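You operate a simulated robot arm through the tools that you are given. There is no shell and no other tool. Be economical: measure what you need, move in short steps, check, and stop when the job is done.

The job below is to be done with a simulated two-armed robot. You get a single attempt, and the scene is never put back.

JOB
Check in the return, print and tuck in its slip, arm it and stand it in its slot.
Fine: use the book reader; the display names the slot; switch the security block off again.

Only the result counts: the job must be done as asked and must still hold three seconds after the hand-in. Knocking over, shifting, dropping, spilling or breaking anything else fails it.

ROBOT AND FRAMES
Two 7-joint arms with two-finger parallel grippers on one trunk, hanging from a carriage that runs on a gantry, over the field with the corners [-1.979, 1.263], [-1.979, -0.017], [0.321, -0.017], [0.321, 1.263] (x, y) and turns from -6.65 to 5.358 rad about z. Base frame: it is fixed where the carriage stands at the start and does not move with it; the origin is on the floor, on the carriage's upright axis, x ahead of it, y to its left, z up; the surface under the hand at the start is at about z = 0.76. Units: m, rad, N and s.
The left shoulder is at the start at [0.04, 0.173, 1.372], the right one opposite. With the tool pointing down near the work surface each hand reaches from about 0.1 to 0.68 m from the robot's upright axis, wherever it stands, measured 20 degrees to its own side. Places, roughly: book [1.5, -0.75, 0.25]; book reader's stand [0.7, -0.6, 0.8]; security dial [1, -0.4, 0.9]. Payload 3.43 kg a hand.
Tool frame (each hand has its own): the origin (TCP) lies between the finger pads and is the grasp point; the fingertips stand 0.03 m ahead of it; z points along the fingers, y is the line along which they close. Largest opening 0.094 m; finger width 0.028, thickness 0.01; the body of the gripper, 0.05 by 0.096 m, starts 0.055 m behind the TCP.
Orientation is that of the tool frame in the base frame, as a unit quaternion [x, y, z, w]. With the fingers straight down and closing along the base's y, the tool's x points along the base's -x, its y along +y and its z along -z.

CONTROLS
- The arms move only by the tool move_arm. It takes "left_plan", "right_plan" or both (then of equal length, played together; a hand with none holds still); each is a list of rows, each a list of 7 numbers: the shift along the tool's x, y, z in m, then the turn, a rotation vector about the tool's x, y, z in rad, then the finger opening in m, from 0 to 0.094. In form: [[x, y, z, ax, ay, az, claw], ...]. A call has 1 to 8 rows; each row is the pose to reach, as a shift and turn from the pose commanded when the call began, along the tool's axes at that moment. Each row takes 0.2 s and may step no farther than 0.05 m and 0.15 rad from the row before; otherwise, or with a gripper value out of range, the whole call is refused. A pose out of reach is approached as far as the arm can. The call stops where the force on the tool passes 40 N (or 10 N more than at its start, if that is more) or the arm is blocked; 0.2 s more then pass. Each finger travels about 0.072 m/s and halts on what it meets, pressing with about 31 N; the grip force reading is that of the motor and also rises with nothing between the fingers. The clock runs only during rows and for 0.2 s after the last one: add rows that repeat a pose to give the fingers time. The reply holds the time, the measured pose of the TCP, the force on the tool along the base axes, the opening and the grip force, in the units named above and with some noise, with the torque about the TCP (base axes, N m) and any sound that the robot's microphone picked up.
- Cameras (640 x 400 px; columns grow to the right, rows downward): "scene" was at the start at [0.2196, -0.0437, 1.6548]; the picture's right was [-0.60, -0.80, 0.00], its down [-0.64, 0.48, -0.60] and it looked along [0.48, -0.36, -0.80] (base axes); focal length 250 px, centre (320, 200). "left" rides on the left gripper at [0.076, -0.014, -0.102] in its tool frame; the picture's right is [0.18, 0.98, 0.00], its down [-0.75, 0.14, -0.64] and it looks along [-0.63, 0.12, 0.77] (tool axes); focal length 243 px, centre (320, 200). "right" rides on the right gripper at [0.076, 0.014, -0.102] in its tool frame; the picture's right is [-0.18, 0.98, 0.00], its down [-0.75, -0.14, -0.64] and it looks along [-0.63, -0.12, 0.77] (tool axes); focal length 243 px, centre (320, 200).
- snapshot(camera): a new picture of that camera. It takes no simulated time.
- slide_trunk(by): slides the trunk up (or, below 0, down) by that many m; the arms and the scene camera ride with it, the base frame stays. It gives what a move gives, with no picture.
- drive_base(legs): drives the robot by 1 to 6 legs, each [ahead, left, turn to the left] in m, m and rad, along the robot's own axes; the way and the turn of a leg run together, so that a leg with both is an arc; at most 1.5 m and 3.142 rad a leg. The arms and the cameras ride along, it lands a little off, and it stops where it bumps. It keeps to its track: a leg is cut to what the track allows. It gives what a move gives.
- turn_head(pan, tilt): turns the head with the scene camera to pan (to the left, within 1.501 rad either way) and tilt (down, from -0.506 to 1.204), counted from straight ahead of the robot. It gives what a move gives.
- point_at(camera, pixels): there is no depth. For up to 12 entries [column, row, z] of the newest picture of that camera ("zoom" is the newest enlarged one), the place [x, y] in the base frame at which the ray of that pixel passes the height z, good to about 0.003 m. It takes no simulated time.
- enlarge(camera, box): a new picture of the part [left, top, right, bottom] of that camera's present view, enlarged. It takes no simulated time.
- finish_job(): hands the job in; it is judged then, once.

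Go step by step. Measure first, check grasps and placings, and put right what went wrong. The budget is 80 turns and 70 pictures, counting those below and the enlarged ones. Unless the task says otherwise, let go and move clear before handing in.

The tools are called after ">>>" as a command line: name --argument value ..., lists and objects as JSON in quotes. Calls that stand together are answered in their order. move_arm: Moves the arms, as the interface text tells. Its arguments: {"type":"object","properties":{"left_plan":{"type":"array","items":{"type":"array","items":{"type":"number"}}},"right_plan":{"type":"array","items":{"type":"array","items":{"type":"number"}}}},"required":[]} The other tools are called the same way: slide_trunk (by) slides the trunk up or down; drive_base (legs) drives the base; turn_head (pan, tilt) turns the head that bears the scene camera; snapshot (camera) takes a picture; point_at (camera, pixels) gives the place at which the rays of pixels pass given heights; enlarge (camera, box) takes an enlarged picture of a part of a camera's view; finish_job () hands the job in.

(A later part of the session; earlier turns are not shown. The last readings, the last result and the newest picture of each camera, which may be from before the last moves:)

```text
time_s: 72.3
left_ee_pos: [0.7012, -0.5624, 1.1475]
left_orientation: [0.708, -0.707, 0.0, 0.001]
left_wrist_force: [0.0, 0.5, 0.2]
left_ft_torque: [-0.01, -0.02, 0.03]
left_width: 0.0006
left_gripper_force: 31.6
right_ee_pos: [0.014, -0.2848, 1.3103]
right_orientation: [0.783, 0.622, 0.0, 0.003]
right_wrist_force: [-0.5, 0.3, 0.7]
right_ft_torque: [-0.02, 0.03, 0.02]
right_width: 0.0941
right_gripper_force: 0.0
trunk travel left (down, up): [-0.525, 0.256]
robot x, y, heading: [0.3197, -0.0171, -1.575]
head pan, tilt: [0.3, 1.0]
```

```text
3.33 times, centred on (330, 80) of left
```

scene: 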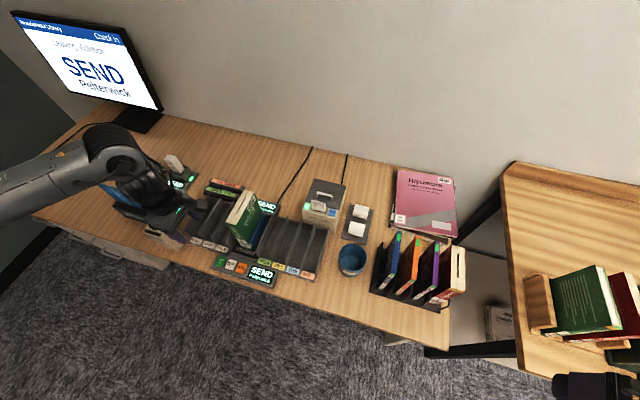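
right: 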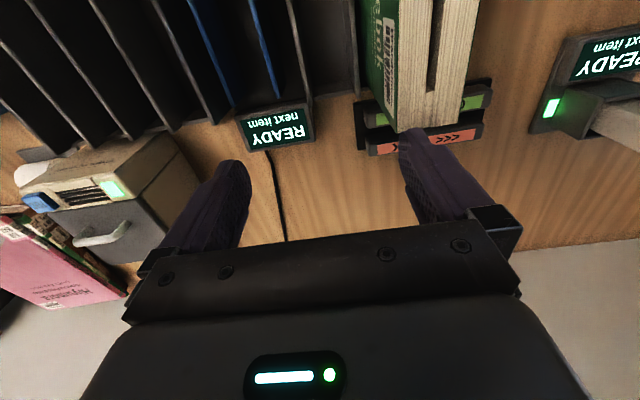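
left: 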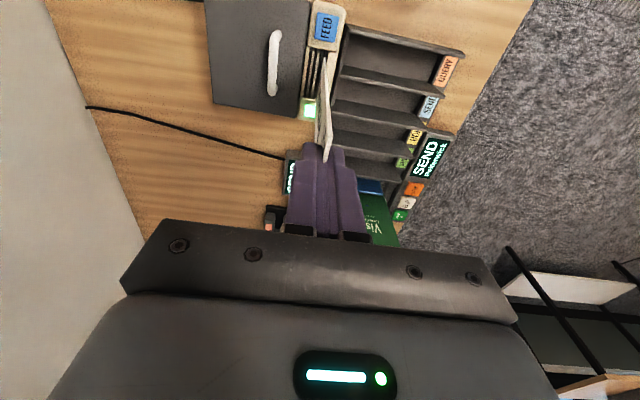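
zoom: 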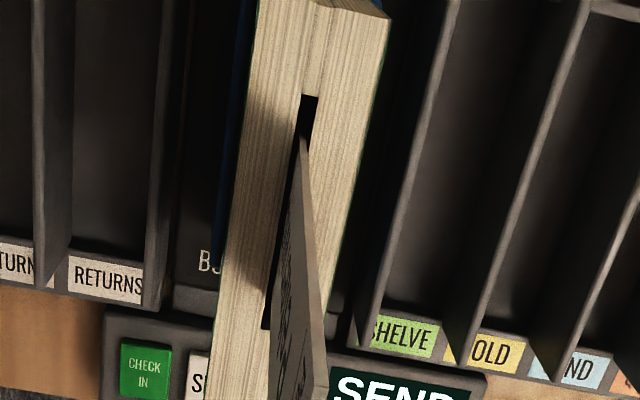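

It entered without force. I push on down 0.1.

>>> move_arm --left_plan '[[0, 0, 0.0125, 0, 0, 0, 0], [0, 0, 0.025, 0, 0, 0, 0], [0, 0, 0.0375, 0, 0, 0, 0], [0, 0, 0.05, 0, 0, 0, 0], [0, 0, 0.0625, 0, 0, 0, 0], [0, 0, 0.075, 0, 0, 0, 0], [0, 0, 0.0875, 0, 0, 0, 0], [0, 0, 0.1, 0, 0, 0, 0]]'

```text
time_s: 74.1
left_ee_pos: [0.7001, -0.5629, 1.0471]
left_orientation: [0.708, -0.706, 0.001, 0.001]
left_wrist_force: [-0.5, 0.2, -0.2]
left_ft_torque: [0.0, -0.03, 0.0]
left_width: 0.0004
left_gripper_force: 31.1
right_ee_pos: [0.0135, -0.2849, 1.3094]
right_orientation: [0.783, 0.622, 0.0, 0.003]
right_wrist_force: [0.1, 0.5, 0.2]
right_ft_torque: [-0.02, -0.01, 0.0]
right_width: 0.0943
right_gripper_force: 0.1
trunk travel left (down, up): [-0.525, 0.256]
robot x, y, heading: [0.3196, -0.0132, -1.577]
head pan, tilt: [0.3, 1.0]
```

No resistance. I go the last 0.04 so the tips come just over the book's top.

>>> move_arm --left_plan '[[0, 0, 0.01, 0, 0, 0, 0], [0, 0, 0.02, 0, 0, 0, 0], [0, 0, 0.03, 0, 0, 0, 0], [0, 0, 0.039, 0, 0, 0, 0]]'

```text
time_s: 74.9
left_ee_pos: [0.7007, -0.5666, 1.0259]
left_orientation: [0.708, -0.706, 0.001, 0.005]
left_wrist_force: [0.3, 2.4, 15.1]
left_ft_torque: [0.25, -0.07, 0.06]
left_width: 0.0006
left_gripper_force: 31.2
right_ee_pos: [0.0144, -0.2851, 1.3089]
right_orientation: [0.783, 0.622, 0.0, 0.003]
right_wrist_force: [0.5, -0.1, -0.1]
right_ft_torque: [0.02, 0.01, -0.03]
right_width: 0.0941
right_gripper_force: 0.0
trunk travel left (down, up): [-0.525, 0.256]
robot x, y, heading: [0.3194, -0.0133, -1.573]
head pan, tilt: [0.3, 1.0]
stopped in row 4 (left hand): the force on the tool passed its limit at 50 N (the readings are from after the stop); the commanded pose is now the measured one
```

The slip bottomed in the book (about 0.06 m shows). I release, rise, and check.

>>> move_arm --left_plan '[[0, 0, 0, 0, 0, 0, 0.03], [0, 0, 0, 0, 0, 0, 0.05], [0, 0, -0.04, 0, 0, 0, 0.06], [0, 0, -0.08, 0, 0, 0, 0.06], [-0.04, 0, -0.1, 0, 0, 0, 0.06], [-0.09, 0, -0.1, 0, 0, 0, 0.06], [-0.11, 0, -0.1, 0, 0, 0, 0.06]]'

>>> snapshot --camera "left"

>>> enlarge --camera "scene" --box '[140, 160, 300, 280]'

```text
time_s: 76.5
left_ee_pos: [0.6976, -0.4539, 1.1226]
left_orientation: [0.708, -0.706, 0.0, 0.004]
left_wrist_force: [-0.2, 0.8, 0.6]
left_ft_torque: [-0.01, 0.02, 0.0]
left_width: 0.0601
left_gripper_force: 0.0
right_ee_pos: [0.0134, -0.2847, 1.3098]
right_orientation: [0.783, 0.622, 0.0, 0.003]
right_wrist_force: [-0.2, 0.1, -1.0]
right_ft_torque: [0.01, -0.01, 0.02]
right_width: 0.0937
right_gripper_force: 0.0
trunk travel left (down, up): [-0.525, 0.256]
robot x, y, heading: [0.3211, -0.0152, -1.575]
head pan, tilt: [0.3, 1.0]
```

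```text
14 pictures are left
```

left: 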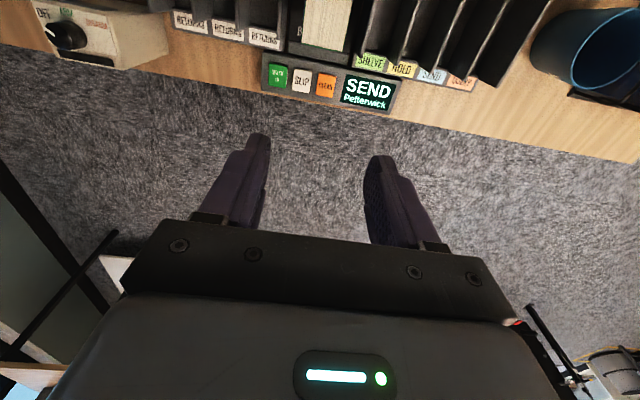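

```text
3.33 times, centred on (220, 220) of scene
```

zoom: 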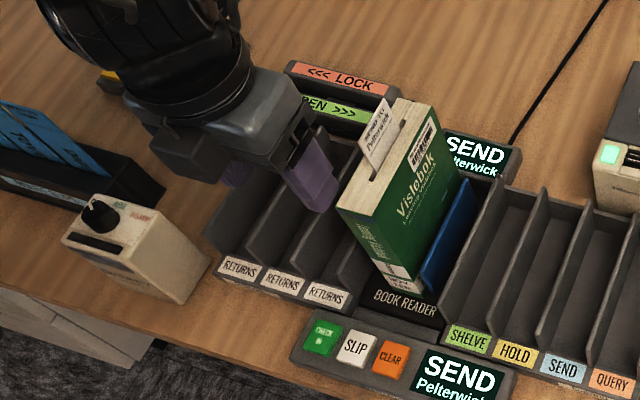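

The slip is tucked (label visible above the book). Next the security block: I bring the hand camera near it to see the dial scale.

>>> move_arm --left_plan '[[0.01, -0.045, 0, 0, 0, 0, 0.06], [0.02, -0.09, 0, 0, 0, 0, 0.06], [0.03, -0.135, 0, 0, 0, 0, 0.06], [0.04, -0.18, 0, 0, 0, 0, 0.06], [0.05, -0.22, 0, 0, 0, 0, 0.06], [0.06, -0.26, 0, 0, 0, 0, 0.06], [0.06, -0.26, 0, 0, 0, 0, 0.06]]'

>>> enlarge --camera "left" --box '[220, 40, 420, 180]'

```text
time_s: 78.1
left_ee_pos: [0.9595, -0.5123, 1.1217]
left_orientation: [0.707, -0.707, 0.0, 0.004]
left_wrist_force: [0.1, -0.5, 0.1]
left_ft_torque: [-0.01, -0.02, 0.04]
left_width: 0.06
left_gripper_force: 0.0
right_ee_pos: [0.0143, -0.2845, 1.3104]
right_orientation: [0.783, 0.622, 0.0, 0.004]
right_wrist_force: [0.3, -1.0, 0.7]
right_ft_torque: [-0.01, -0.01, 0.01]
right_width: 0.094
right_gripper_force: 0.0
trunk travel left (down, up): [-0.525, 0.256]
robot x, y, heading: [0.3206, -0.0133, -1.58]
head pan, tilt: [0.3, 1.0]
```

```text
2.86 times, centred on (320, 110) of left
```

zoom: 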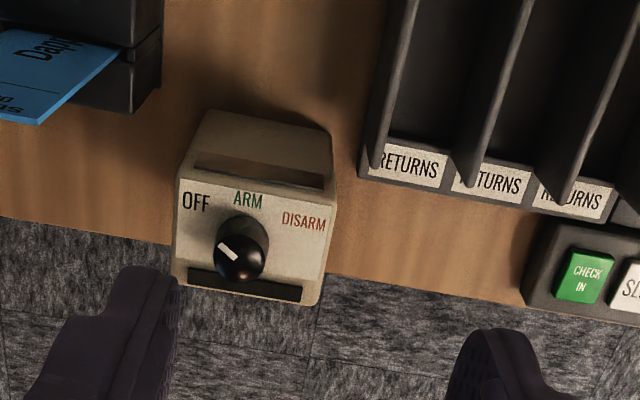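

The dial points to OFF; ARM lies about 45° clockwise seen from above. I measure knob and block.

>>> point_at --camera "zoom" --pixels '[[240, 257, 0.9], [240, 257, 0.93], [240, 257, 0.95], [243, 238, 0.9], [180, 180, 0.9], [335, 200, 0.9], [318, 303, 0.9], [172, 285, 0.9], [210, 110, 0.77], [332, 130, 0.77], [214, 257, 0.93], [266, 257, 0.93]]'

>>> enlarge --camera "scene" --box '[148, 212, 212, 260]'

>>> point_at --camera "zoom" --pixels '[[320, 200, 0.9], [320, 200, 0.93]]'

```text
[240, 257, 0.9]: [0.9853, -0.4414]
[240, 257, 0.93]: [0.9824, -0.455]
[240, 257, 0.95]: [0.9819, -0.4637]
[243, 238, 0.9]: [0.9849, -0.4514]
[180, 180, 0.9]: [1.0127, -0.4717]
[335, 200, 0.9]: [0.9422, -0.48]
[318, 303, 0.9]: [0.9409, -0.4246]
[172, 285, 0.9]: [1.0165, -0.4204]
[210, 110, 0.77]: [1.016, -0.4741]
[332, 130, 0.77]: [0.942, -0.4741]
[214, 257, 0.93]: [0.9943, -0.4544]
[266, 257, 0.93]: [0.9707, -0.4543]
```

```text
8.33 times, centred on (180, 236) of scene
```

zoom: 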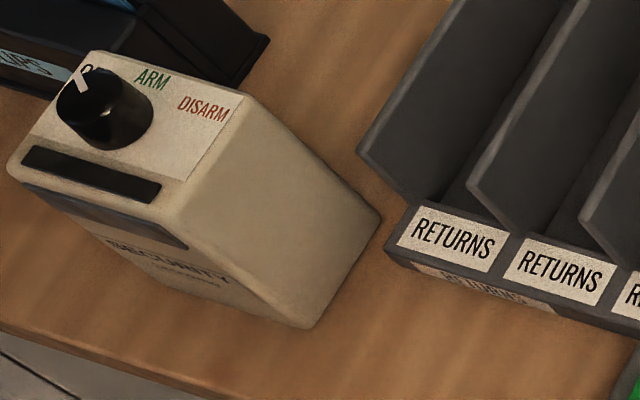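

```text
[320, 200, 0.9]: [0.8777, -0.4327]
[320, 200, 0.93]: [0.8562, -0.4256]
```

I cross-check the knob's top with the scene zoom.

>>> point_at --camera "zoom" --pixels '[[92, 93, 0.91], [92, 93, 0.92], [92, 93, 0.93], [105, 125, 0.9], [92, 52, 0.9], [243, 97, 0.9], [180, 220, 0.9], [12, 165, 0.9]]'

```text
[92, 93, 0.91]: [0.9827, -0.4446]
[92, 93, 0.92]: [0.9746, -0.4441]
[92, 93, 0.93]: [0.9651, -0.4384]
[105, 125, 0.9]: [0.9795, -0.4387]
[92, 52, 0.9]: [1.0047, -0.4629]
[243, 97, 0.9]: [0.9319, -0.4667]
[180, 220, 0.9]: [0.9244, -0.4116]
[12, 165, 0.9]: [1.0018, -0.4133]
```

Knob top centre ≈ (0.985, −0.445, 0.906), block top z≈0.889. I move over and descend to TCP 0.923 with a 0.05 opening, then close on the knob.

>>> move_arm --left_plan '[[-0.035, -0.0125, 0, 0, 0, 0, 0.05], [-0.0676, -0.0255, 0, 0, 0, 0, 0.05], [-0.0676, -0.0255, 0.05, 0, 0, 0, 0.05], [-0.0676, -0.0255, 0.1, 0, 0, 0, 0.05], [-0.0676, -0.0255, 0.15, 0, 0, 0, 0.05], [-0.0676, -0.0255, 0.185, 0, 0, 0, 0.05], [-0.0676, -0.0255, 0.1975, 0, 0, 0, 0.05]]'

>>> enlarge --camera "scene" --box '[140, 200, 220, 260]'

```text
time_s: 79.7
left_ee_pos: [0.9845, -0.4482, 0.9227]
left_orientation: [0.708, -0.706, 0.001, 0.003]
left_wrist_force: [-0.1, -0.5, 0.7]
left_ft_torque: [-0.02, -0.01, 0.0]
left_width: 0.0499
left_gripper_force: 0.1
right_ee_pos: [0.0129, -0.2847, 1.3103]
right_orientation: [0.783, 0.622, 0.001, 0.003]
right_wrist_force: [-0.8, 0.1, -0.5]
right_ft_torque: [-0.03, -0.02, 0.0]
right_width: 0.0939
right_gripper_force: 0.2
trunk travel left (down, up): [-0.525, 0.256]
robot x, y, heading: [0.319, -0.0141, -1.573]
head pan, tilt: [0.3, 1.0]
```

```text
6.67 times, centred on (180, 230) of scene
```

zoom: 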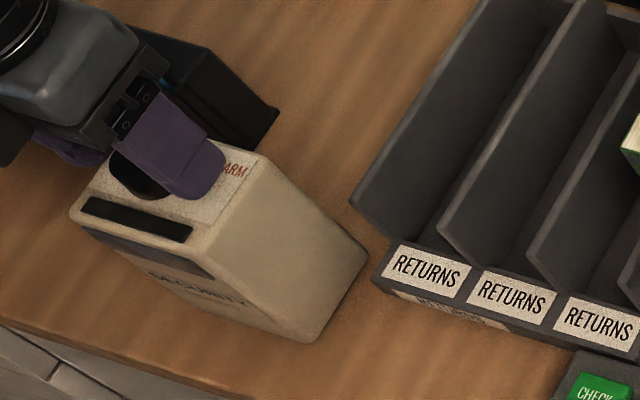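

The knob is between the fingers. I close and turn clockwise (positive about tool z) by 0.79 rad.

>>> move_arm --left_plan '[[0, 0, 0, 0, 0, 0, 0.015], [0, 0, 0, 0, 0, 0, 0.01], [0, 0, 0, 0, 0, 0.13, 0.01], [0, 0, 0, 0, 0, 0.26, 0.01], [0, 0, 0, 0, 0, 0.4, 0.01], [0, 0, 0, 0, 0, 0.53, 0.01], [0, 0, 0, 0, 0, 0.66, 0.01], [0, 0, 0, 0, 0, 0.79, 0.01]]'

```text
time_s: 81.5
left_ee_pos: [0.9822, -0.4465, 0.9228]
left_orientation: [-0.379, 0.925, -0.002, -0.004]
left_wrist_force: [-6.2, -4.0, -11.8]
left_ft_torque: [0.51, -0.45, 0.02]
left_width: 0.0262
left_gripper_force: 44.8
right_ee_pos: [0.0117, -0.2846, 1.3101]
right_orientation: [0.783, 0.622, 0.0, 0.003]
right_wrist_force: [0.0, 0.2, -0.8]
right_ft_torque: [0.0, 0.04, -0.01]
right_width: 0.0938
right_gripper_force: 0.0
trunk travel left (down, up): [-0.525, 0.256]
robot x, y, heading: [0.3189, -0.0134, -1.578]
head pan, tilt: [0.3, 1.0]
```

Turned without jamming. I release, rise, and read the dial.

>>> move_arm --left_plan '[[0, 0, 0, 0, 0, 0, 0.05], [0, 0, 0, 0, 0, 0, 0.05], [0, 0, -0.04, 0, 0, 0, 0.05], [0, 0, -0.09, 0, 0, 0, 0.05], [0, 0, -0.14, 0, 0, 0, 0.05], [0, 0, -0.18, 0, 0, 0, 0.05]]'

>>> enlarge --camera "scene" --box '[148, 206, 212, 254]'

```text
time_s: 82.9
left_ee_pos: [0.9863, -0.4462, 1.1074]
left_orientation: [-0.382, 0.924, -0.002, -0.003]
left_wrist_force: [0.3, -0.4, -0.8]
left_ft_torque: [0.01, 0.02, -0.06]
left_width: 0.05
left_gripper_force: 0.0
right_ee_pos: [0.013, -0.285, 1.3086]
right_orientation: [0.783, 0.622, 0.0, 0.005]
right_wrist_force: [0.0, -0.8, -0.7]
right_ft_torque: [0.04, 0.05, 0.03]
right_width: 0.0938
right_gripper_force: 0.0
trunk travel left (down, up): [-0.525, 0.256]
robot x, y, heading: [0.3227, -0.0136, -1.574]
head pan, tilt: [0.3, 1.0]
```

```text
8.33 times, centred on (180, 230) of scene
```

zoom: 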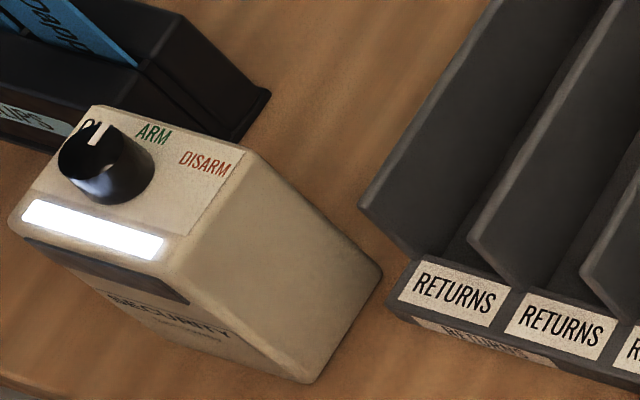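

The lamp is lit, but the pointer looks only partly turned. I look straight down with the hand camera.

>>> enlarge --camera "left" --box '[256, 40, 384, 120]'

```text
5.00 times, centred on (320, 80) of left
```

zoom: 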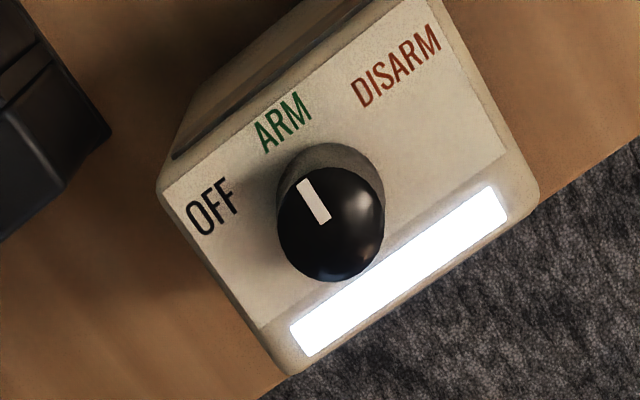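

The pointer stands at ARM (within ~6°) and the lamp is lit. Now I return to the book: centred grip at TCP z 0.978 so the palm clears the slip (top ≈1.026).

>>> move_arm --left_plan '[[0.0354, 0.0152, 0, 0, 0, -0.098, 0.07], [0.0707, 0.0304, -0.01, 0, 0, -0.196, 0.094], [0.1061, 0.0456, -0.015, 0, 0, -0.294, 0.094], [0.1414, 0.0608, -0.02, 0, 0, -0.392, 0.094], [0.1768, 0.076, -0.02, 0, 0, -0.49, 0.094], [0.2121, 0.0912, -0.02, 0, 0, -0.588, 0.094], [0.2475, 0.1064, -0.02, 0, 0, -0.686, 0.094], [0.2828, 0.1216, -0.02, 0, 0, -0.785, 0.094]]'

```text
time_s: 84.7
left_ee_pos: [0.6992, -0.5597, 1.1293]
left_orientation: [-0.706, 0.708, 0.0, -0.003]
left_wrist_force: [0.6, -1.6, -0.2]
left_ft_torque: [-0.03, 0.0, 0.03]
left_width: 0.094
left_gripper_force: 0.0
right_ee_pos: [0.0132, -0.2853, 1.31]
right_orientation: [0.783, 0.622, 0.0, 0.004]
right_wrist_force: [-1.0, -0.1, -0.1]
right_ft_torque: [0.01, -0.03, 0.01]
right_width: 0.094
right_gripper_force: 0.1
trunk travel left (down, up): [-0.525, 0.256]
robot x, y, heading: [0.3199, -0.0143, -1.574]
head pan, tilt: [0.3, 1.0]
```

Above the book. Down to z 0.978 and close.

>>> move_arm --left_plan '[[0, -0.001, 0.05, 0, 0, 0, 0.094], [0, -0.001, 0.1, 0, 0, 0, 0.094], [0, -0.001, 0.135, 0, 0, 0, 0.094], [0, -0.001, 0.151, 0, 0, 0, 0.094], [0, -0.001, 0.151, 0, 0, 0, 0.06], [0, -0.001, 0.151, 0, 0, 0, 0.02], [0, -0.001, 0.151, 0, 0, 0, 0.02], [0, -0.001, 0.151, 0, 0, 0, 0.02]]'

>>> enlarge --camera "scene" --box '[180, 150, 300, 240]'

```text
time_s: 86.5
left_ee_pos: [0.6979, -0.5587, 0.9749]
left_orientation: [-0.706, 0.708, 0.0, -0.004]
left_wrist_force: [-0.7, -1.2, -0.5]
left_ft_torque: [-0.05, 0.05, 0.03]
left_width: 0.042
left_gripper_force: 31.3
right_ee_pos: [0.0129, -0.2854, 1.3085]
right_orientation: [0.783, 0.622, 0.0, 0.004]
right_wrist_force: [-0.7, 0.3, 0.5]
right_ft_torque: [0.01, -0.02, -0.02]
right_width: 0.094
right_gripper_force: 0.0
trunk travel left (down, up): [-0.525, 0.256]
robot x, y, heading: [0.3207, -0.0154, -1.579]
head pan, tilt: [0.3, 1.0]
```

```text
4.44 times, centred on (240, 195) of scene
```

zoom: 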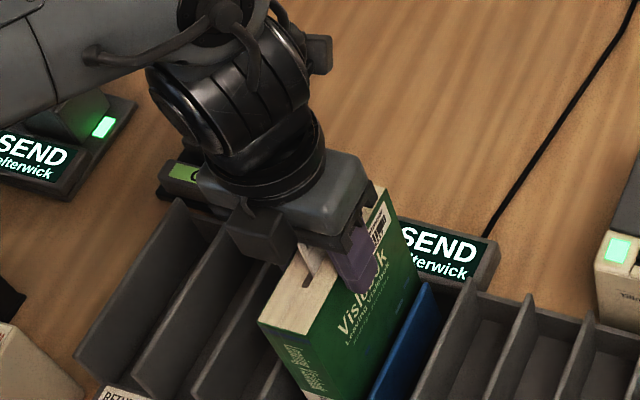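

Book held at the middle, slip clear of the palm. I lift 0.15 and carry it to the security block, stopping just above its top.

>>> move_arm --left_plan '[[0, 0, -0.03, 0, 0, 0, 0.02], [0, 0, -0.07, 0, 0, 0, 0.02], [0, 0, -0.11, 0, 0, 0, 0.02], [0, 0, -0.15, 0, 0, 0, 0.02], [0, -0.04, -0.155, 0, 0, 0, 0.02], [0, -0.08, -0.155, 0, 0, 0, 0.02], [0, -0.12, -0.155, 0, 0, 0, 0.02], [0, -0.16, -0.155, 0, 0, 0, 0.02]]'

>>> move_arm --left_plan '[[-0.01, -0.04, 0, 0, 0, 0, 0.02], [-0.02, -0.08, 0, 0, 0, 0, 0.02], [-0.03, -0.12, 0, 0, 0, 0, 0.02], [-0.03, -0.12, 0, 0, 0, 0, 0.02], [-0.03, -0.12, 0, 0, 0, 0, 0.02]]'

>>> snapshot --camera "scene"

```text
time_s: 88.3
left_ee_pos: [0.8617, -0.5565, 1.1294]
left_orientation: [-0.706, 0.708, -0.002, -0.003]
left_wrist_force: [0.0, -0.2, -3.7]
left_ft_torque: [0.0, 0.03, -0.01]
left_width: 0.0379
left_gripper_force: 30.6
right_ee_pos: [0.0125, -0.284, 1.309]
right_orientation: [0.783, 0.622, 0.001, 0.004]
right_wrist_force: [0.3, 0.0, -0.3]
right_ft_torque: [0.01, 0.0, -0.01]
right_width: 0.094
right_gripper_force: 0.1
trunk travel left (down, up): [-0.525, 0.256]
robot x, y, heading: [0.324, -0.0128, -1.577]
head pan, tilt: [0.3, 1.0]
```

```text
time_s: 89.5
left_ee_pos: [0.9801, -0.5273, 1.1278]
left_orientation: [-0.706, 0.709, 0.0, -0.004]
left_wrist_force: [-0.6, 0.2, -4.3]
left_ft_torque: [0.02, -0.02, -0.01]
left_width: 0.0376
left_gripper_force: 31.0
right_ee_pos: [0.0136, -0.2841, 1.3103]
right_orientation: [0.783, 0.622, 0.0, 0.003]
right_wrist_force: [-0.9, -1.1, 0.4]
right_ft_torque: [-0.04, 0.0, -0.01]
right_width: 0.094
right_gripper_force: 0.0
trunk travel left (down, up): [-0.525, 0.256]
robot x, y, heading: [0.3203, -0.0146, -1.578]
head pan, tilt: [0.3, 1.0]
```

```text
6 pictures are left
```

scene: 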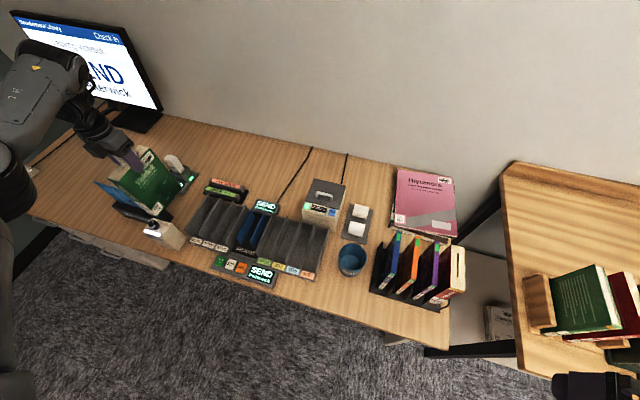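

No sound yet over the top. The block's back face (−y) carries a panel, so I lower the book's spine along that face, ~1 cm off, watching force and sound.

>>> move_arm --left_plan '[[0.012, 0.008, 0, 0, 0, 0, 0.02], [0.012, 0.008, 0.025, 0, 0, 0, 0.02], [0.012, 0.008, 0.05, 0, 0, 0, 0.02], [0.012, 0.008, 0.075, 0, 0, 0, 0.02], [0.012, 0.008, 0.1, 0, 0, 0, 0.02], [0.012, 0.008, 0.1, 0, 0, 0, 0.02], [0.012, 0.008, 0.1, 0, 0, 0, 0.02]]'

>>> enlarge --camera "scene" --box '[80, 130, 220, 270]'

```text
time_s: 91.1
left_ee_pos: [0.9713, -0.5397, 1.0275]
left_orientation: [-0.706, 0.709, 0.0, -0.004]
left_wrist_force: [0.1, -0.1, -5.0]
left_ft_torque: [0.02, 0.02, 0.04]
left_width: 0.0378
left_gripper_force: 31.3
right_ee_pos: [0.0133, -0.2838, 1.3103]
right_orientation: [0.783, 0.622, 0.0, 0.003]
right_wrist_force: [0.8, 0.1, -0.3]
right_ft_torque: [-0.01, -0.03, 0.0]
right_width: 0.094
right_gripper_force: 0.1
trunk travel left (down, up): [-0.525, 0.256]
robot x, y, heading: [0.3212, -0.0151, -1.576]
head pan, tilt: [0.3, 1.0]
```

```text
2.86 times, centred on (150, 200) of scene
```

zoom: 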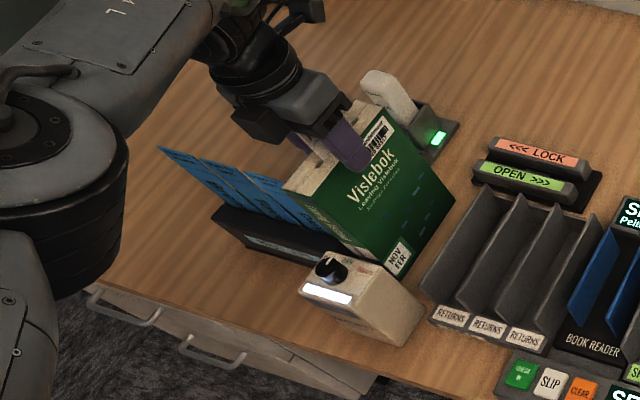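

Nothing heard at ~1 cm. I bring the spine closer (8 mm) and dwell.

>>> move_arm --left_plan '[[-0.004, 0, 0, 0, 0, 0, 0.02], [-0.008, 0, 0, 0, 0, 0, 0.02], [-0.011, 0, 0, 0, 0, 0, 0.02], [-0.011, 0, 0, 0, 0, 0, 0.02], [-0.011, 0, 0, 0, 0, 0, 0.02], [-0.011, 0, 0, 0, 0, 0, 0.02]]'

```text
time_s: 92.5
left_ee_pos: [0.9719, -0.5327, 1.0303]
left_orientation: [-0.706, 0.708, -0.001, -0.005]
left_wrist_force: [-0.6, -10.0, -1.2]
left_ft_torque: [-1.11, 0.12, 0.22]
left_width: 0.0377
left_gripper_force: 30.8
right_ee_pos: [0.0133, -0.2854, 1.3101]
right_orientation: [0.783, 0.622, -0.001, 0.003]
right_wrist_force: [0.1, 0.2, 0.0]
right_ft_torque: [0.01, 0.01, -0.02]
right_width: 0.0939
right_gripper_force: 0.1
trunk travel left (down, up): [-0.525, 0.256]
robot x, y, heading: [0.3215, -0.0132, -1.575]
head pan, tilt: [0.3, 1.0]
```

Contact at 10 N, no sound; I back off at once and check the lamp.

>>> move_arm --left_plan '[[0.008, 0, 0, 0, 0, 0, 0.02], [0.008, 0, 0, 0, 0, 0, 0.02]]'

>>> enlarge --camera "scene" --box '[120, 180, 200, 260]'

```text
time_s: 93.1
left_ee_pos: [0.9734, -0.5382, 1.0292]
left_orientation: [-0.706, 0.708, 0.0, -0.002]
left_wrist_force: [0.7, -0.2, -4.3]
left_ft_torque: [-0.01, -0.01, 0.0]
left_width: 0.0375
left_gripper_force: 30.9
right_ee_pos: [0.0132, -0.2835, 1.3087]
right_orientation: [0.782, 0.623, 0.0, 0.003]
right_wrist_force: [0.2, -0.2, 0.1]
right_ft_torque: [-0.01, 0.04, -0.03]
right_width: 0.0941
right_gripper_force: 0.0
trunk travel left (down, up): [-0.525, 0.256]
robot x, y, heading: [0.3228, -0.0167, -1.578]
head pan, tilt: [0.3, 1.0]
```

```text
5.00 times, centred on (160, 220) of scene
```

zoom: 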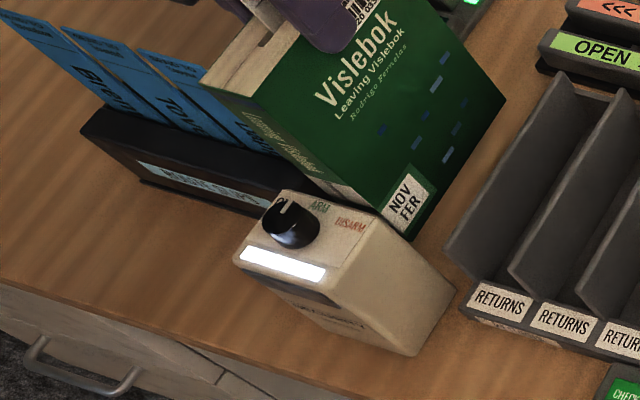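

Block unmoved, lamp still white. The panel sits at z≈0.86, the height of the spine's middle only when the book is nearly down on the desk, so I slide the book lower along the face.

>>> move_arm --left_plan '[[0, 0, 0.015, 0, 0, 0, 0.02], [0, 0, 0.03, 0, 0, 0, 0.02], [0, 0, 0.045, 0, 0, 0, 0.02], [0, 0, 0.055, 0, 0, 0, 0.02], [-0.003, 0, 0.055, 0, 0, 0, 0.02], [-0.003, 0, 0.055, 0, 0, 0, 0.02], [-0.003, 0, 0.055, 0, 0, 0, 0.02], [-0.003, 0, 0.055, 0, 0, 0, 0.02]]'

```text
time_s: 94.9
left_ee_pos: [0.9719, -0.5372, 0.9737]
left_orientation: [-0.706, 0.708, 0.0, -0.003]
left_wrist_force: [0.1, -0.2, -4.7]
left_ft_torque: [0.03, 0.0, -0.01]
left_width: 0.0377
left_gripper_force: 30.9
right_ee_pos: [0.0138, -0.2833, 1.3097]
right_orientation: [0.784, 0.621, 0.001, 0.003]
right_wrist_force: [-0.6, -0.7, -0.1]
right_ft_torque: [0.03, -0.01, 0.01]
right_width: 0.0942
right_gripper_force: 0.0
trunk travel left (down, up): [-0.525, 0.256]
robot x, y, heading: [0.3179, -0.0082, -1.576]
head pan, tilt: [0.3, 1.0]
```

Nothing at the back. The labelled front face also carries a panel, so I lift over the block and turn the book 90° so that its cover can be presented to the front panel.

>>> move_arm --left_plan '[[0.004, 0, -0.04, 0, 0, 0, 0.02], [0.004, 0, -0.08, 0, 0, 0, 0.02], [0.004, 0, -0.12, 0, 0, 0, 0.02], [0.004, 0, -0.158, 0, 0, 0, 0.02], [-0.035, 0, -0.158, 0, 0, 0, 0.02], [-0.08, 0, -0.158, 0, 0, 0, 0.02], [-0.125, 0, -0.158, 0, 0, 0, 0.02], [-0.17, 0, -0.158, 0, 0, 0, 0.02]]'

>>> move_arm --left_plan '[[0, 0, 0, 0, 0, 0.14, 0.02], [0, 0, 0, 0, 0, 0.28, 0.02], [0, 0, 0, 0, 0, 0.42, 0.02], [0, 0, 0, 0, 0, 0.56, 0.02], [0, 0, 0, 0, 0, 0.7, 0.02], [0, 0, 0, 0, 0, 0.84, 0.02], [0, 0, 0, 0, 0, 0.98, 0.02], [0, 0, 0, 0, 0, 1.12, 0.02]]'

>>> move_arm --left_plan '[[0, 0, 0, 0, 0, 0.15, 0.02], [0, 0, 0, 0, 0, 0.3, 0.02], [0, 0, 0, 0, 0, 0.445, 0.02], [0, 0, 0, 0, 0, 0.445, 0.02]]'

```text
time_s: 96.7
left_ee_pos: [0.9739, -0.3954, 1.1107]
left_orientation: [-0.705, 0.709, -0.001, -0.004]
left_wrist_force: [-1.8, 1.3, 7.9]
left_ft_torque: [-0.55, 0.24, -0.06]
left_width: 0.038
left_gripper_force: 27.4
left hand out of reach, approached as far as the arm can: row 8
right_ee_pos: [0.0128, -0.2837, 1.3096]
right_orientation: [0.783, 0.621, 0.0, 0.003]
right_wrist_force: [-0.5, -0.1, -0.6]
right_ft_torque: [-0.01, -0.03, 0.04]
right_width: 0.0939
right_gripper_force: 0.0
trunk travel left (down, up): [-0.525, 0.256]
robot x, y, heading: [0.3197, -0.0137, -1.577]
head pan, tilt: [0.3, 1.0]
```

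```text
time_s: 98.5
left_ee_pos: [0.9745, -0.3943, 1.1095]
left_orientation: [-0.221, 0.975, -0.002, -0.003]
left_wrist_force: [0.8, 0.1, -5.1]
left_ft_torque: [-0.01, 0.0, -0.01]
left_width: 0.0379
left_gripper_force: 30.7
right_ee_pos: [0.0147, -0.284, 1.3099]
right_orientation: [0.783, 0.622, 0.001, 0.003]
right_wrist_force: [0.7, 0.0, 0.4]
right_ft_torque: [0.0, 0.01, 0.0]
right_width: 0.094
right_gripper_force: 0.0
trunk travel left (down, up): [-0.525, 0.256]
robot x, y, heading: [0.3208, -0.014, -1.576]
head pan, tilt: [0.3, 1.0]
```

```text
time_s: 99.5
left_ee_pos: [0.9074, -0.4066, 1.1027]
left_orientation: [-0.002, 1.0, -0.002, -0.001]
left_wrist_force: [-0.6, 0.2, -5.1]
left_ft_torque: [0.0, 0.02, -0.01]
left_width: 0.0379
left_gripper_force: 30.9
left hand out of reach, approached as far as the arm can: row 2, 3, 4
right_ee_pos: [0.0137, -0.2842, 1.309]
right_orientation: [0.783, 0.621, 0.001, 0.003]
right_wrist_force: [0.7, -0.1, 0.8]
right_ft_torque: [0.0, 0.01, -0.03]
right_width: 0.094
right_gripper_force: 0.1
trunk travel left (down, up): [-0.525, 0.256]
robot x, y, heading: [0.3198, -0.0155, -1.575]
head pan, tilt: [0.3, 1.0]
```

The arm fell short and sagged while lifting over; the book is now turned, at x 0.907. Lower down the reach is better, so I move clear in front (+y), lower, then go along the front face.

>>> move_arm --left_plan '[[0, 0.015, 0, 0, 0, 0, 0.02], [0, 0.028, 0, 0, 0, 0, 0.02], [0, 0.028, 0.035, 0, 0, 0, 0.02], [0, 0.028, 0.07, 0, 0, 0, 0.02], [0, 0.028, 0.105, 0, 0, 0, 0.02], [0, 0.028, 0.12, 0, 0, 0, 0.02], [-0.03, 0.028, 0.12, 0, 0, 0, 0.02], [-0.06, 0.028, 0.12, 0, 0, 0, 0.02]]'

>>> enlarge --camera "scene" --box '[100, 170, 240, 290]'

```text
time_s: 100.4
left_ee_pos: [0.9032, -0.3953, 1.0874]
left_orientation: [0.001, 1.0, -0.01, -0.001]
left_wrist_force: [1.4, 1.1, 11.7]
left_ft_torque: [-0.01, -1.04, 0.12]
left_width: 0.038
left_gripper_force: 31.3
left hand out of reach, approached as far as the arm can: row 1, 2, 3
right_ee_pos: [0.0145, -0.2841, 1.3105]
right_orientation: [0.782, 0.623, 0.001, 0.004]
right_wrist_force: [-0.4, -0.8, 0.6]
right_ft_torque: [-0.01, 0.0, -0.02]
right_width: 0.094
right_gripper_force: 0.0
trunk travel left (down, up): [-0.525, 0.256]
robot x, y, heading: [0.319, -0.0134, -1.577]
head pan, tilt: [0.3, 1.0]
stopped in row 4 (left hand): the force on the tool passed its limit at 118 N (the readings are from after the stop); the commanded pose is now the measured one
```

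```text
3.33 times, centred on (170, 230) of scene
```

zoom: 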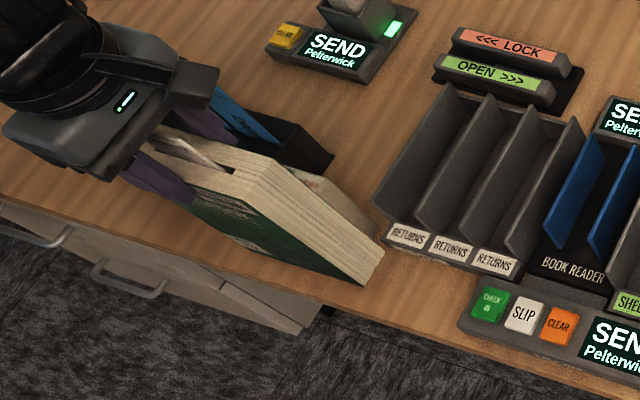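

The book's edge came down on the block's corner; I raise the trunk 0.2 m (lifts clear and improves reach), then go to the front of the block and down there.

>>> slide_trunk --by 0.2

>>> move_arm --left_plan '[[0, 0.02, 0.03, 0, 0, 0, 0.02], [-0.02, 0.04, 0.06, 0, 0, 0, 0.02], [-0.04, 0.05, 0.09, 0, 0, 0, 0.02], [-0.06, 0.05, 0.12, 0, 0, 0, 0.02], [-0.07, 0.05, 0.15, 0, 0, 0, 0.02], [-0.07, 0.05, 0.16, 0, 0, 0, 0.02]]'

```text
time_s: 102.6
left_ee_pos: [0.8999, -0.3947, 1.284]
left_orientation: [0.001, 1.0, -0.009, -0.002]
left_wrist_force: [0.6, 0.1, -5.1]
left_ft_torque: [-0.03, 0.04, -0.01]
left_width: 0.038
left_gripper_force: 30.5
right_ee_pos: [0.0129, -0.2839, 1.5098]
right_orientation: [0.782, 0.623, 0.0, 0.003]
right_wrist_force: [0.3, -0.7, -0.4]
right_ft_torque: [0.03, 0.0, -0.03]
right_width: 0.0939
right_gripper_force: 0.0
trunk travel left (down, up): [-0.725, 0.056]
robot x, y, heading: [0.3219, -0.0172, -1.579]
head pan, tilt: [0.3, 1.0]
```

```text
time_s: 104.0
left_ee_pos: [0.9498, -0.3697, 1.1009]
left_orientation: [-0.004, 1.0, -0.008, 0.001]
left_wrist_force: [0.5, -0.3, -4.8]
left_ft_torque: [-0.02, 0.0, 0.05]
left_width: 0.0375
left_gripper_force: 31.4
left hand out of reach, approached as far as the arm can: row 1, 2, 3, 4, 5, 6
right_ee_pos: [0.0119, -0.2834, 1.5092]
right_orientation: [0.782, 0.623, 0.0, 0.003]
right_wrist_force: [0.8, -0.1, -0.7]
right_ft_torque: [-0.01, 0.02, 0.01]
right_width: 0.094
right_gripper_force: 0.0
trunk travel left (down, up): [-0.725, 0.056]
robot x, y, heading: [0.3164, -0.0139, -1.573]
head pan, tilt: [0.3, 1.0]
```

At (0.95,−0.37), in front of the block. I lower 0.11 and bring the cover toward the front panel in small steps.

>>> move_arm --left_plan '[[0, 0.005, 0.035, 0, 0, 0, 0.02], [0, 0.005, 0.07, 0, 0, 0, 0.02], [0, 0.005, 0.105, 0, 0, 0, 0.02], [-0.01, -0.008, 0.105, 0, 0, 0, 0.02], [-0.02, -0.016, 0.105, 0, 0, 0, 0.02], [-0.02, -0.02, 0.105, 0, 0, 0, 0.02], [-0.02, -0.02, 0.105, 0, 0, 0, 0.02], [-0.02, -0.02, 0.105, 0, 0, 0, 0.02]]'

```text
time_s: 105.8
left_ee_pos: [0.9675, -0.3922, 0.9948]
left_orientation: [0.001, 1.0, -0.008, -0.001]
left_wrist_force: [0.0, 6.2, -4.0]
left_ft_torque: [0.99, 0.06, 0.0]
left_width: 0.0378
left_gripper_force: 30.7
right_ee_pos: [0.0128, -0.2833, 1.5083]
right_orientation: [0.783, 0.622, 0.0, 0.003]
right_wrist_force: [-0.8, 0.0, -1.4]
right_ft_torque: [0.01, -0.01, -0.02]
right_width: 0.0939
right_gripper_force: 0.2
trunk travel left (down, up): [-0.725, 0.056]
robot x, y, heading: [0.3216, -0.0143, -1.576]
head pan, tilt: [0.3, 1.0]
```

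Cover touches the front panel, no sound. I ease off 2 mm and slide the book along so the spine end passes the panel.

>>> move_arm --left_plan '[[0, 0.003, 0, 0, 0, 0, 0.02], [0.015, 0.003, 0, 0, 0, 0, 0.02], [0.03, 0.003, 0, 0, 0, 0, 0.02], [0.045, 0.003, 0, 0, 0, 0, 0.02], [0.06, 0.003, 0, 0, 0, 0, 0.02], [0.07, 0.003, 0, 0, 0, 0, 0.02], [0.07, 0.003, -0.03, 0, 0, 0, 0.02], [0.07, 0.003, -0.06, 0, 0, 0, 0.02]]'

>>> enlarge --camera "scene" --box '[100, 190, 240, 310]'

```text
time_s: 107.6
left_ee_pos: [0.8956, -0.3882, 1.0579]
left_orientation: [0.001, 1.0, -0.009, -0.002]
left_wrist_force: [1.0, 0.2, -4.6]
left_ft_torque: [0.01, -0.02, -0.01]
left_width: 0.0378
left_gripper_force: 31.0
right_ee_pos: [0.0126, -0.2842, 1.5082]
right_orientation: [0.782, 0.623, 0.001, 0.004]
right_wrist_force: [0.2, -0.3, -0.8]
right_ft_torque: [0.02, 0.02, -0.01]
right_width: 0.0939
right_gripper_force: 0.0
trunk travel left (down, up): [-0.725, 0.056]
robot x, y, heading: [0.3215, -0.0153, -1.578]
head pan, tilt: [0.3, 1.0]
```

```text
3.33 times, centred on (170, 250) of scene
```

zoom: 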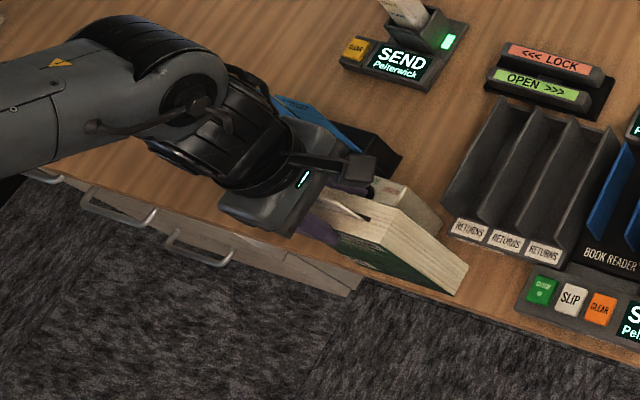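

No lamp visible from here and block unmoved; I've presented the book on both panels at ARM. I now prepare the SEND slot: I measure label boundaries from the stored left picture and turn the book back while raising and moving away.

>>> point_at --camera "left" --pixels '[[358, 60, 0.8], [371, 62, 0.8], [403, 69, 0.8], [432, 76, 0.8], [461, 83, 0.8], [418, 72, 0.8], [447, 79, 0.8]]'

>>> move_arm --left_plan '[[0.03, 0, -0.035, 0, 0, 0, 0.02], [0.06, 0, -0.07, 0, 0, 0, 0.02], [0.1, 0, -0.09, 0, 0, 0, 0.02], [0.145, -0.01, -0.09, 0, 0, 0, 0.02], [0.19, -0.02, -0.09, 0, 0, 0, 0.02], [0.235, -0.03, -0.09, 0, 0, 0, 0.02], [0.28, -0.04, -0.09, 0, 0, 0, 0.02], [0.32, -0.05, -0.09, 0, 0, 0, 0.02]]'

>>> move_arm --left_plan '[[0.01, -0.02, 0, 0, 0, -0.14, 0.02], [0.02, -0.04, 0, 0, 0, -0.28, 0.02], [0.03, -0.06, 0, 0, 0, -0.42, 0.02], [0.04, -0.08, 0, 0, 0, -0.56, 0.02], [0.05, -0.1, 0, 0, 0, -0.7, 0.02], [0.06, -0.11, 0, 0, 0, -0.84, 0.02], [0.067, -0.12, 0, 0, 0, -0.98, 0.02], [0.067, -0.12, 0, 0, 0, -1.12, 0.02]]'

>>> move_arm --left_plan '[[0, 0, 0, 0, 0, -0.15, 0.02], [0, 0, 0, 0, 0, -0.3, 0.02], [0, 0, 0, 0, 0, -0.45, 0.02], [0, 0, 0, 0, 0, -0.45, 0.02]]'

```text
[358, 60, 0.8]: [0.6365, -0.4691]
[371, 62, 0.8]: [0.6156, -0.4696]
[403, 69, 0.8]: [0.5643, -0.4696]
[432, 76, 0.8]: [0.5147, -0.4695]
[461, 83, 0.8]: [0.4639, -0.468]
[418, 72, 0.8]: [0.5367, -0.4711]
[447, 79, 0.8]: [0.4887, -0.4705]
```

```text
time_s: 109.4
left_ee_pos: [0.5762, -0.438, 1.1467]
left_orientation: [0.001, 1.0, -0.008, -0.001]
left_wrist_force: [0.7, 0.0, -4.2]
left_ft_torque: [0.01, 0.02, -0.02]
left_width: 0.0378
left_gripper_force: 31.0
right_ee_pos: [0.0139, -0.2831, 1.5099]
right_orientation: [0.782, 0.623, 0.0, 0.003]
right_wrist_force: [0.8, -0.7, 0.8]
right_ft_torque: [0.03, -0.02, 0.02]
right_width: 0.0942
right_gripper_force: 0.1
trunk travel left (down, up): [-0.725, 0.056]
robot x, y, heading: [0.3218, -0.0116, -1.581]
head pan, tilt: [0.3, 1.0]
```

```text
time_s: 111.2
left_ee_pos: [0.5105, -0.5578, 1.1502]
left_orientation: [-0.531, 0.847, -0.007, -0.006]
left_wrist_force: [0.4, 0.0, -4.7]
left_ft_torque: [0.01, 0.03, 0.0]
left_width: 0.0378
left_gripper_force: 30.1
right_ee_pos: [0.0131, -0.2845, 1.5094]
right_orientation: [0.782, 0.623, 0.0, 0.003]
right_wrist_force: [-0.1, 0.5, 0.0]
right_ft_torque: [0.02, -0.01, 0.02]
right_width: 0.0939
right_gripper_force: 0.1
trunk travel left (down, up): [-0.725, 0.056]
robot x, y, heading: [0.3224, -0.0096, -1.573]
head pan, tilt: [0.3, 1.0]
```

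```text
time_s: 112.2
left_ee_pos: [0.5103, -0.5578, 1.1501]
left_orientation: [0.707, -0.707, 0.005, 0.008]
left_wrist_force: [0.2, 0.3, -4.3]
left_ft_torque: [0.0, 0.04, 0.02]
left_width: 0.0375
left_gripper_force: 30.8
right_ee_pos: [0.0126, -0.2848, 1.5101]
right_orientation: [0.783, 0.622, 0.0, 0.003]
right_wrist_force: [0.0, 0.1, 0.0]
right_ft_torque: [-0.02, 0.01, -0.01]
right_width: 0.094
right_gripper_force: 0.0
trunk travel left (down, up): [-0.725, 0.056]
robot x, y, heading: [0.32, -0.0131, -1.577]
head pan, tilt: [0.3, 1.0]
```

SEND slot centre ≈ x 0.513 (walls 0.537/0.489). I shift 2.5 mm, lower to just above the walls and check alignment with one picture.

>>> move_arm --left_plan '[[0, -0.0025, 0.03, 0, 0, 0, 0.02], [0, -0.0025, 0.06, 0, 0, 0, 0.02], [0, -0.0025, 0.083, 0, 0, 0, 0.02], [0, -0.0025, 0.083, 0, 0, 0, 0.02]]'

>>> enlarge --camera "left" --box '[220, 0, 460, 180]'

```text
time_s: 113.2
left_ee_pos: [0.5126, -0.5593, 1.0668]
left_orientation: [-0.705, 0.709, -0.005, -0.008]
left_wrist_force: [-0.5, -1.1, -4.6]
left_ft_torque: [0.03, 0.03, 0.02]
left_width: 0.0379
left_gripper_force: 31.1
right_ee_pos: [0.0133, -0.2846, 1.5095]
right_orientation: [0.782, 0.623, -0.001, 0.003]
right_wrist_force: [-0.1, 0.1, 0.3]
right_ft_torque: [0.01, -0.01, 0.01]
right_width: 0.094
right_gripper_force: 0.1
trunk travel left (down, up): [-0.725, 0.056]
robot x, y, heading: [0.3205, -0.0108, -1.576]
head pan, tilt: [0.3, 1.0]
```

```text
2.22 times, centred on (340, 90) of left
```

zoom: 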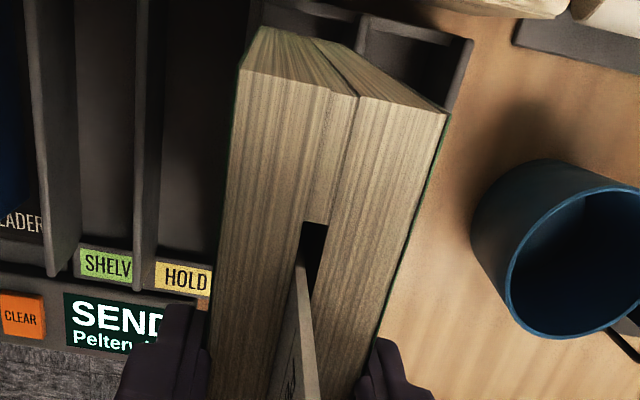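

Slot walls (253, 362) lie evenly about the book's lower end (260–352). I lower into the SEND slot and settle gently.

>>> move_arm --left_plan '[[0, 0, 0.03, 0, 0, 0, 0.02], [0, 0, 0.06, 0, 0, 0, 0.02], [0, 0, 0.08, 0, 0, 0, 0.02], [0, 0, 0.088, 0, 0, 0, 0.02], [0, 0, 0.093, 0, 0, 0, 0.02], [0, 0, 0.098, 0, 0, 0, 0.02]]'

```text
time_s: 114.6
left_ee_pos: [0.5113, -0.5622, 0.9707]
left_orientation: [-0.706, 0.708, -0.005, -0.008]
left_wrist_force: [0.1, 0.1, 8.8]
left_ft_torque: [1.0, -0.18, 0.04]
left_width: 0.0376
left_gripper_force: 31.0
right_ee_pos: [0.0142, -0.2844, 1.5106]
right_orientation: [0.782, 0.623, 0.0, 0.003]
right_wrist_force: [-0.1, -0.1, 0.2]
right_ft_torque: [0.03, -0.01, 0.02]
right_width: 0.0941
right_gripper_force: 0.0
trunk travel left (down, up): [-0.725, 0.056]
robot x, y, heading: [0.322, -0.0129, -1.575]
head pan, tilt: [0.3, 1.0]
```

Settled (8.8 N up). I release, rise, head for the dial with the hand pre-turned 45°, and lower the trunk again.

>>> move_arm --left_plan '[[0, 0, 0, 0, 0, 0, 0.05], [0, 0, 0, 0, 0, 0, 0.094], [0, 0, 0, 0, 0, 0, 0.094], [0, 0, 0, 0, 0, 0, 0.094], [0, 0, -0.035, 0, 0, 0, 0.094], [0, 0, -0.075, 0, 0, 0, 0.094], [0, 0, -0.115, 0, 0, 0, 0.094], [0, 0, -0.15, 0, 0, 0, 0.094]]'

>>> move_arm --left_plan '[[-0.009, -0.039, -0.016, 0, 0, 0.098, 0.07], [-0.018, -0.078, -0.032, 0, 0, 0.196, 0.05], [-0.027, -0.117, -0.048, 0, 0, 0.294, 0.05], [-0.036, -0.156, -0.064, 0, 0, 0.392, 0.05], [-0.045, -0.195, -0.08, 0, 0, 0.49, 0.05], [-0.054, -0.234, -0.096, 0, 0, 0.588, 0.05], [-0.063, -0.273, -0.112, 0, 0, 0.686, 0.05], [-0.07, -0.31, -0.128, 0, 0, 0.785, 0.05]]'

>>> slide_trunk --by -0.2

```text
time_s: 116.4
left_ee_pos: [0.5124, -0.558, 1.1179]
left_orientation: [0.707, -0.707, 0.005, 0.007]
left_wrist_force: [0.4, 0.5, -0.5]
left_ft_torque: [-0.01, 0.02, -0.01]
left_width: 0.0942
left_gripper_force: 0.1
right_ee_pos: [0.0141, -0.2843, 1.509]
right_orientation: [0.783, 0.622, 0.0, 0.003]
right_wrist_force: [0.3, -0.8, -0.7]
right_ft_torque: [-0.02, -0.01, -0.01]
right_width: 0.094
right_gripper_force: 0.1
trunk travel left (down, up): [-0.725, 0.056]
robot x, y, heading: [0.3168, -0.0153, -1.576]
head pan, tilt: [0.3, 1.0]
```

```text
time_s: 118.2
left_ee_pos: [0.8226, -0.4871, 1.244]
left_orientation: [-0.38, 0.925, -0.006, -0.004]
left_wrist_force: [0.3, 0.0, 1.1]
left_ft_torque: [0.01, 0.0, -0.01]
left_width: 0.05
left_gripper_force: 0.0
right_ee_pos: [0.0133, -0.2838, 1.5115]
right_orientation: [0.783, 0.623, 0.0, 0.003]
right_wrist_force: [0.0, 0.3, 0.1]
right_ft_torque: [0.01, 0.01, 0.03]
right_width: 0.0939
right_gripper_force: 0.1
trunk travel left (down, up): [-0.725, 0.056]
robot x, y, heading: [0.32, -0.0138, -1.574]
head pan, tilt: [0.3, 1.0]
```

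```text
time_s: 120.4
left_ee_pos: [0.8229, -0.486, 1.044]
left_orientation: [-0.382, 0.924, -0.007, -0.004]
left_wrist_force: [0.2, 0.3, -0.3]
left_ft_torque: [0.01, -0.01, 0.01]
left_width: 0.05
left_gripper_force: 0.2
right_ee_pos: [0.0135, -0.2847, 1.3081]
right_orientation: [0.783, 0.622, 0.001, 0.003]
right_wrist_force: [0.4, 0.0, 0.1]
right_ft_torque: [-0.01, -0.01, 0.02]
right_width: 0.094
right_gripper_force: 0.1
trunk travel left (down, up): [-0.525, 0.256]
robot x, y, heading: [0.3236, -0.0118, -1.576]
head pan, tilt: [0.3, 1.0]
```

Book released in SEND. Now blind-but-known approach to the dial: same grip pose as before, (0.9845, −0.447, 0.923).

>>> move_arm --left_plan '[[-0.0355, -0.0217, 0, 0, 0, 0, 0.05], [-0.0709, -0.0433, 0, 0, 0, 0, 0.05], [-0.1064, -0.065, 0, 0, 0, 0, 0.05], [-0.1418, -0.0866, 0, 0, 0, 0, 0.05], [-0.1418, -0.0866, 0.04, 0, 0, 0, 0.05], [-0.1418, -0.0866, 0.08, 0, 0, 0, 0.05], [-0.1418, -0.0866, 0.108, 0, 0, 0, 0.05], [-0.1418, -0.0866, 0.12, 0, 0, 0, 0.05]]'

```text
time_s: 122.2
left_ee_pos: [0.983, -0.4499, 0.922]
left_orientation: [-0.382, 0.924, -0.008, -0.005]
left_wrist_force: [-0.2, -0.3, 0.2]
left_ft_torque: [-0.05, -0.01, -0.03]
left_width: 0.0499
left_gripper_force: 0.0
right_ee_pos: [0.0128, -0.2838, 1.3083]
right_orientation: [0.782, 0.623, 0.0, 0.003]
right_wrist_force: [-0.1, -0.4, -0.3]
right_ft_torque: [-0.03, -0.01, 0.01]
right_width: 0.094
right_gripper_force: 0.0
trunk travel left (down, up): [-0.525, 0.256]
robot x, y, heading: [0.3216, -0.0146, -1.575]
head pan, tilt: [0.3, 1.0]
```

No contact on the way. I close on the knob and turn back counter-clockwise 0.82 rad.

>>> move_arm --left_plan '[[-0.002, 0.001, 0, 0, 0, 0, 0.015], [-0.002, 0.001, 0, 0, 0, 0, 0.01], [-0.002, 0.001, 0, 0, 0, -0.14, 0.01], [-0.002, 0.001, 0, 0, 0, -0.28, 0.01], [-0.002, 0.001, 0, 0, 0, -0.42, 0.01], [-0.002, 0.001, 0, 0, 0, -0.56, 0.01], [-0.002, 0.001, 0, 0, 0, -0.7, 0.01], [-0.002, 0.001, 0, 0, 0, -0.82, 0.01]]'

```text
time_s: 124.0
left_ee_pos: [0.984, -0.4473, 0.9214]
left_orientation: [0.72, -0.694, 0.005, 0.007]
left_wrist_force: [8.2, -5.2, -27.2]
left_ft_torque: [-0.3, -0.25, -0.01]
left_width: 0.0259
left_gripper_force: 45.1
right_ee_pos: [0.0119, -0.2834, 1.31]
right_orientation: [0.783, 0.623, -0.001, 0.003]
right_wrist_force: [-0.5, 0.1, -0.3]
right_ft_torque: [0.02, 0.04, 0.02]
right_width: 0.0942
right_gripper_force: 0.1
trunk travel left (down, up): [-0.525, 0.256]
robot x, y, heading: [0.3206, -0.0152, -1.579]
head pan, tilt: [0.3, 1.0]
```

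Gripped the knob (0.026) and turned. I release, rise and use the last picture for block lamp and book together.

>>> move_arm --left_plan '[[0, 0, 0, 0, 0, 0, 0.05], [0, 0, 0, 0, 0, 0, 0.05], [0, 0, -0.04, 0, 0, 0, 0.05], [0, 0, -0.08, 0, 0, 0, 0.05], [0, 0, -0.12, 0, 0, 0, 0.05], [0, 0, -0.16, 0, 0, 0, 0.05], [0, 0, -0.19, 0, 0, 0, 0.05]]'

>>> enlarge --camera "scene" --box '[140, 165, 348, 295]'

```text
time_s: 125.6
left_ee_pos: [0.9851, -0.4427, 1.1145]
left_orientation: [0.718, -0.696, 0.005, 0.007]
left_wrist_force: [0.5, 0.5, -0.1]
left_ft_torque: [-0.01, 0.05, 0.0]
left_width: 0.0501
left_gripper_force: 0.0
right_ee_pos: [0.0144, -0.2839, 1.3088]
right_orientation: [0.783, 0.622, -0.001, 0.005]
right_wrist_force: [-0.2, -0.3, -0.9]
right_ft_torque: [0.01, 0.01, -0.03]
right_width: 0.0939
right_gripper_force: 0.0
trunk travel left (down, up): [-0.525, 0.256]
robot x, y, heading: [0.3165, -0.0122, -1.577]
head pan, tilt: [0.3, 1.0]
```

```text
3.08 times, centred on (244, 230) of scene
5 turns are left
```

zoom: 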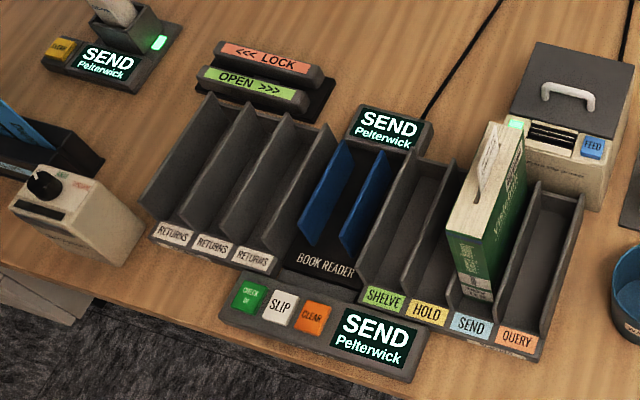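

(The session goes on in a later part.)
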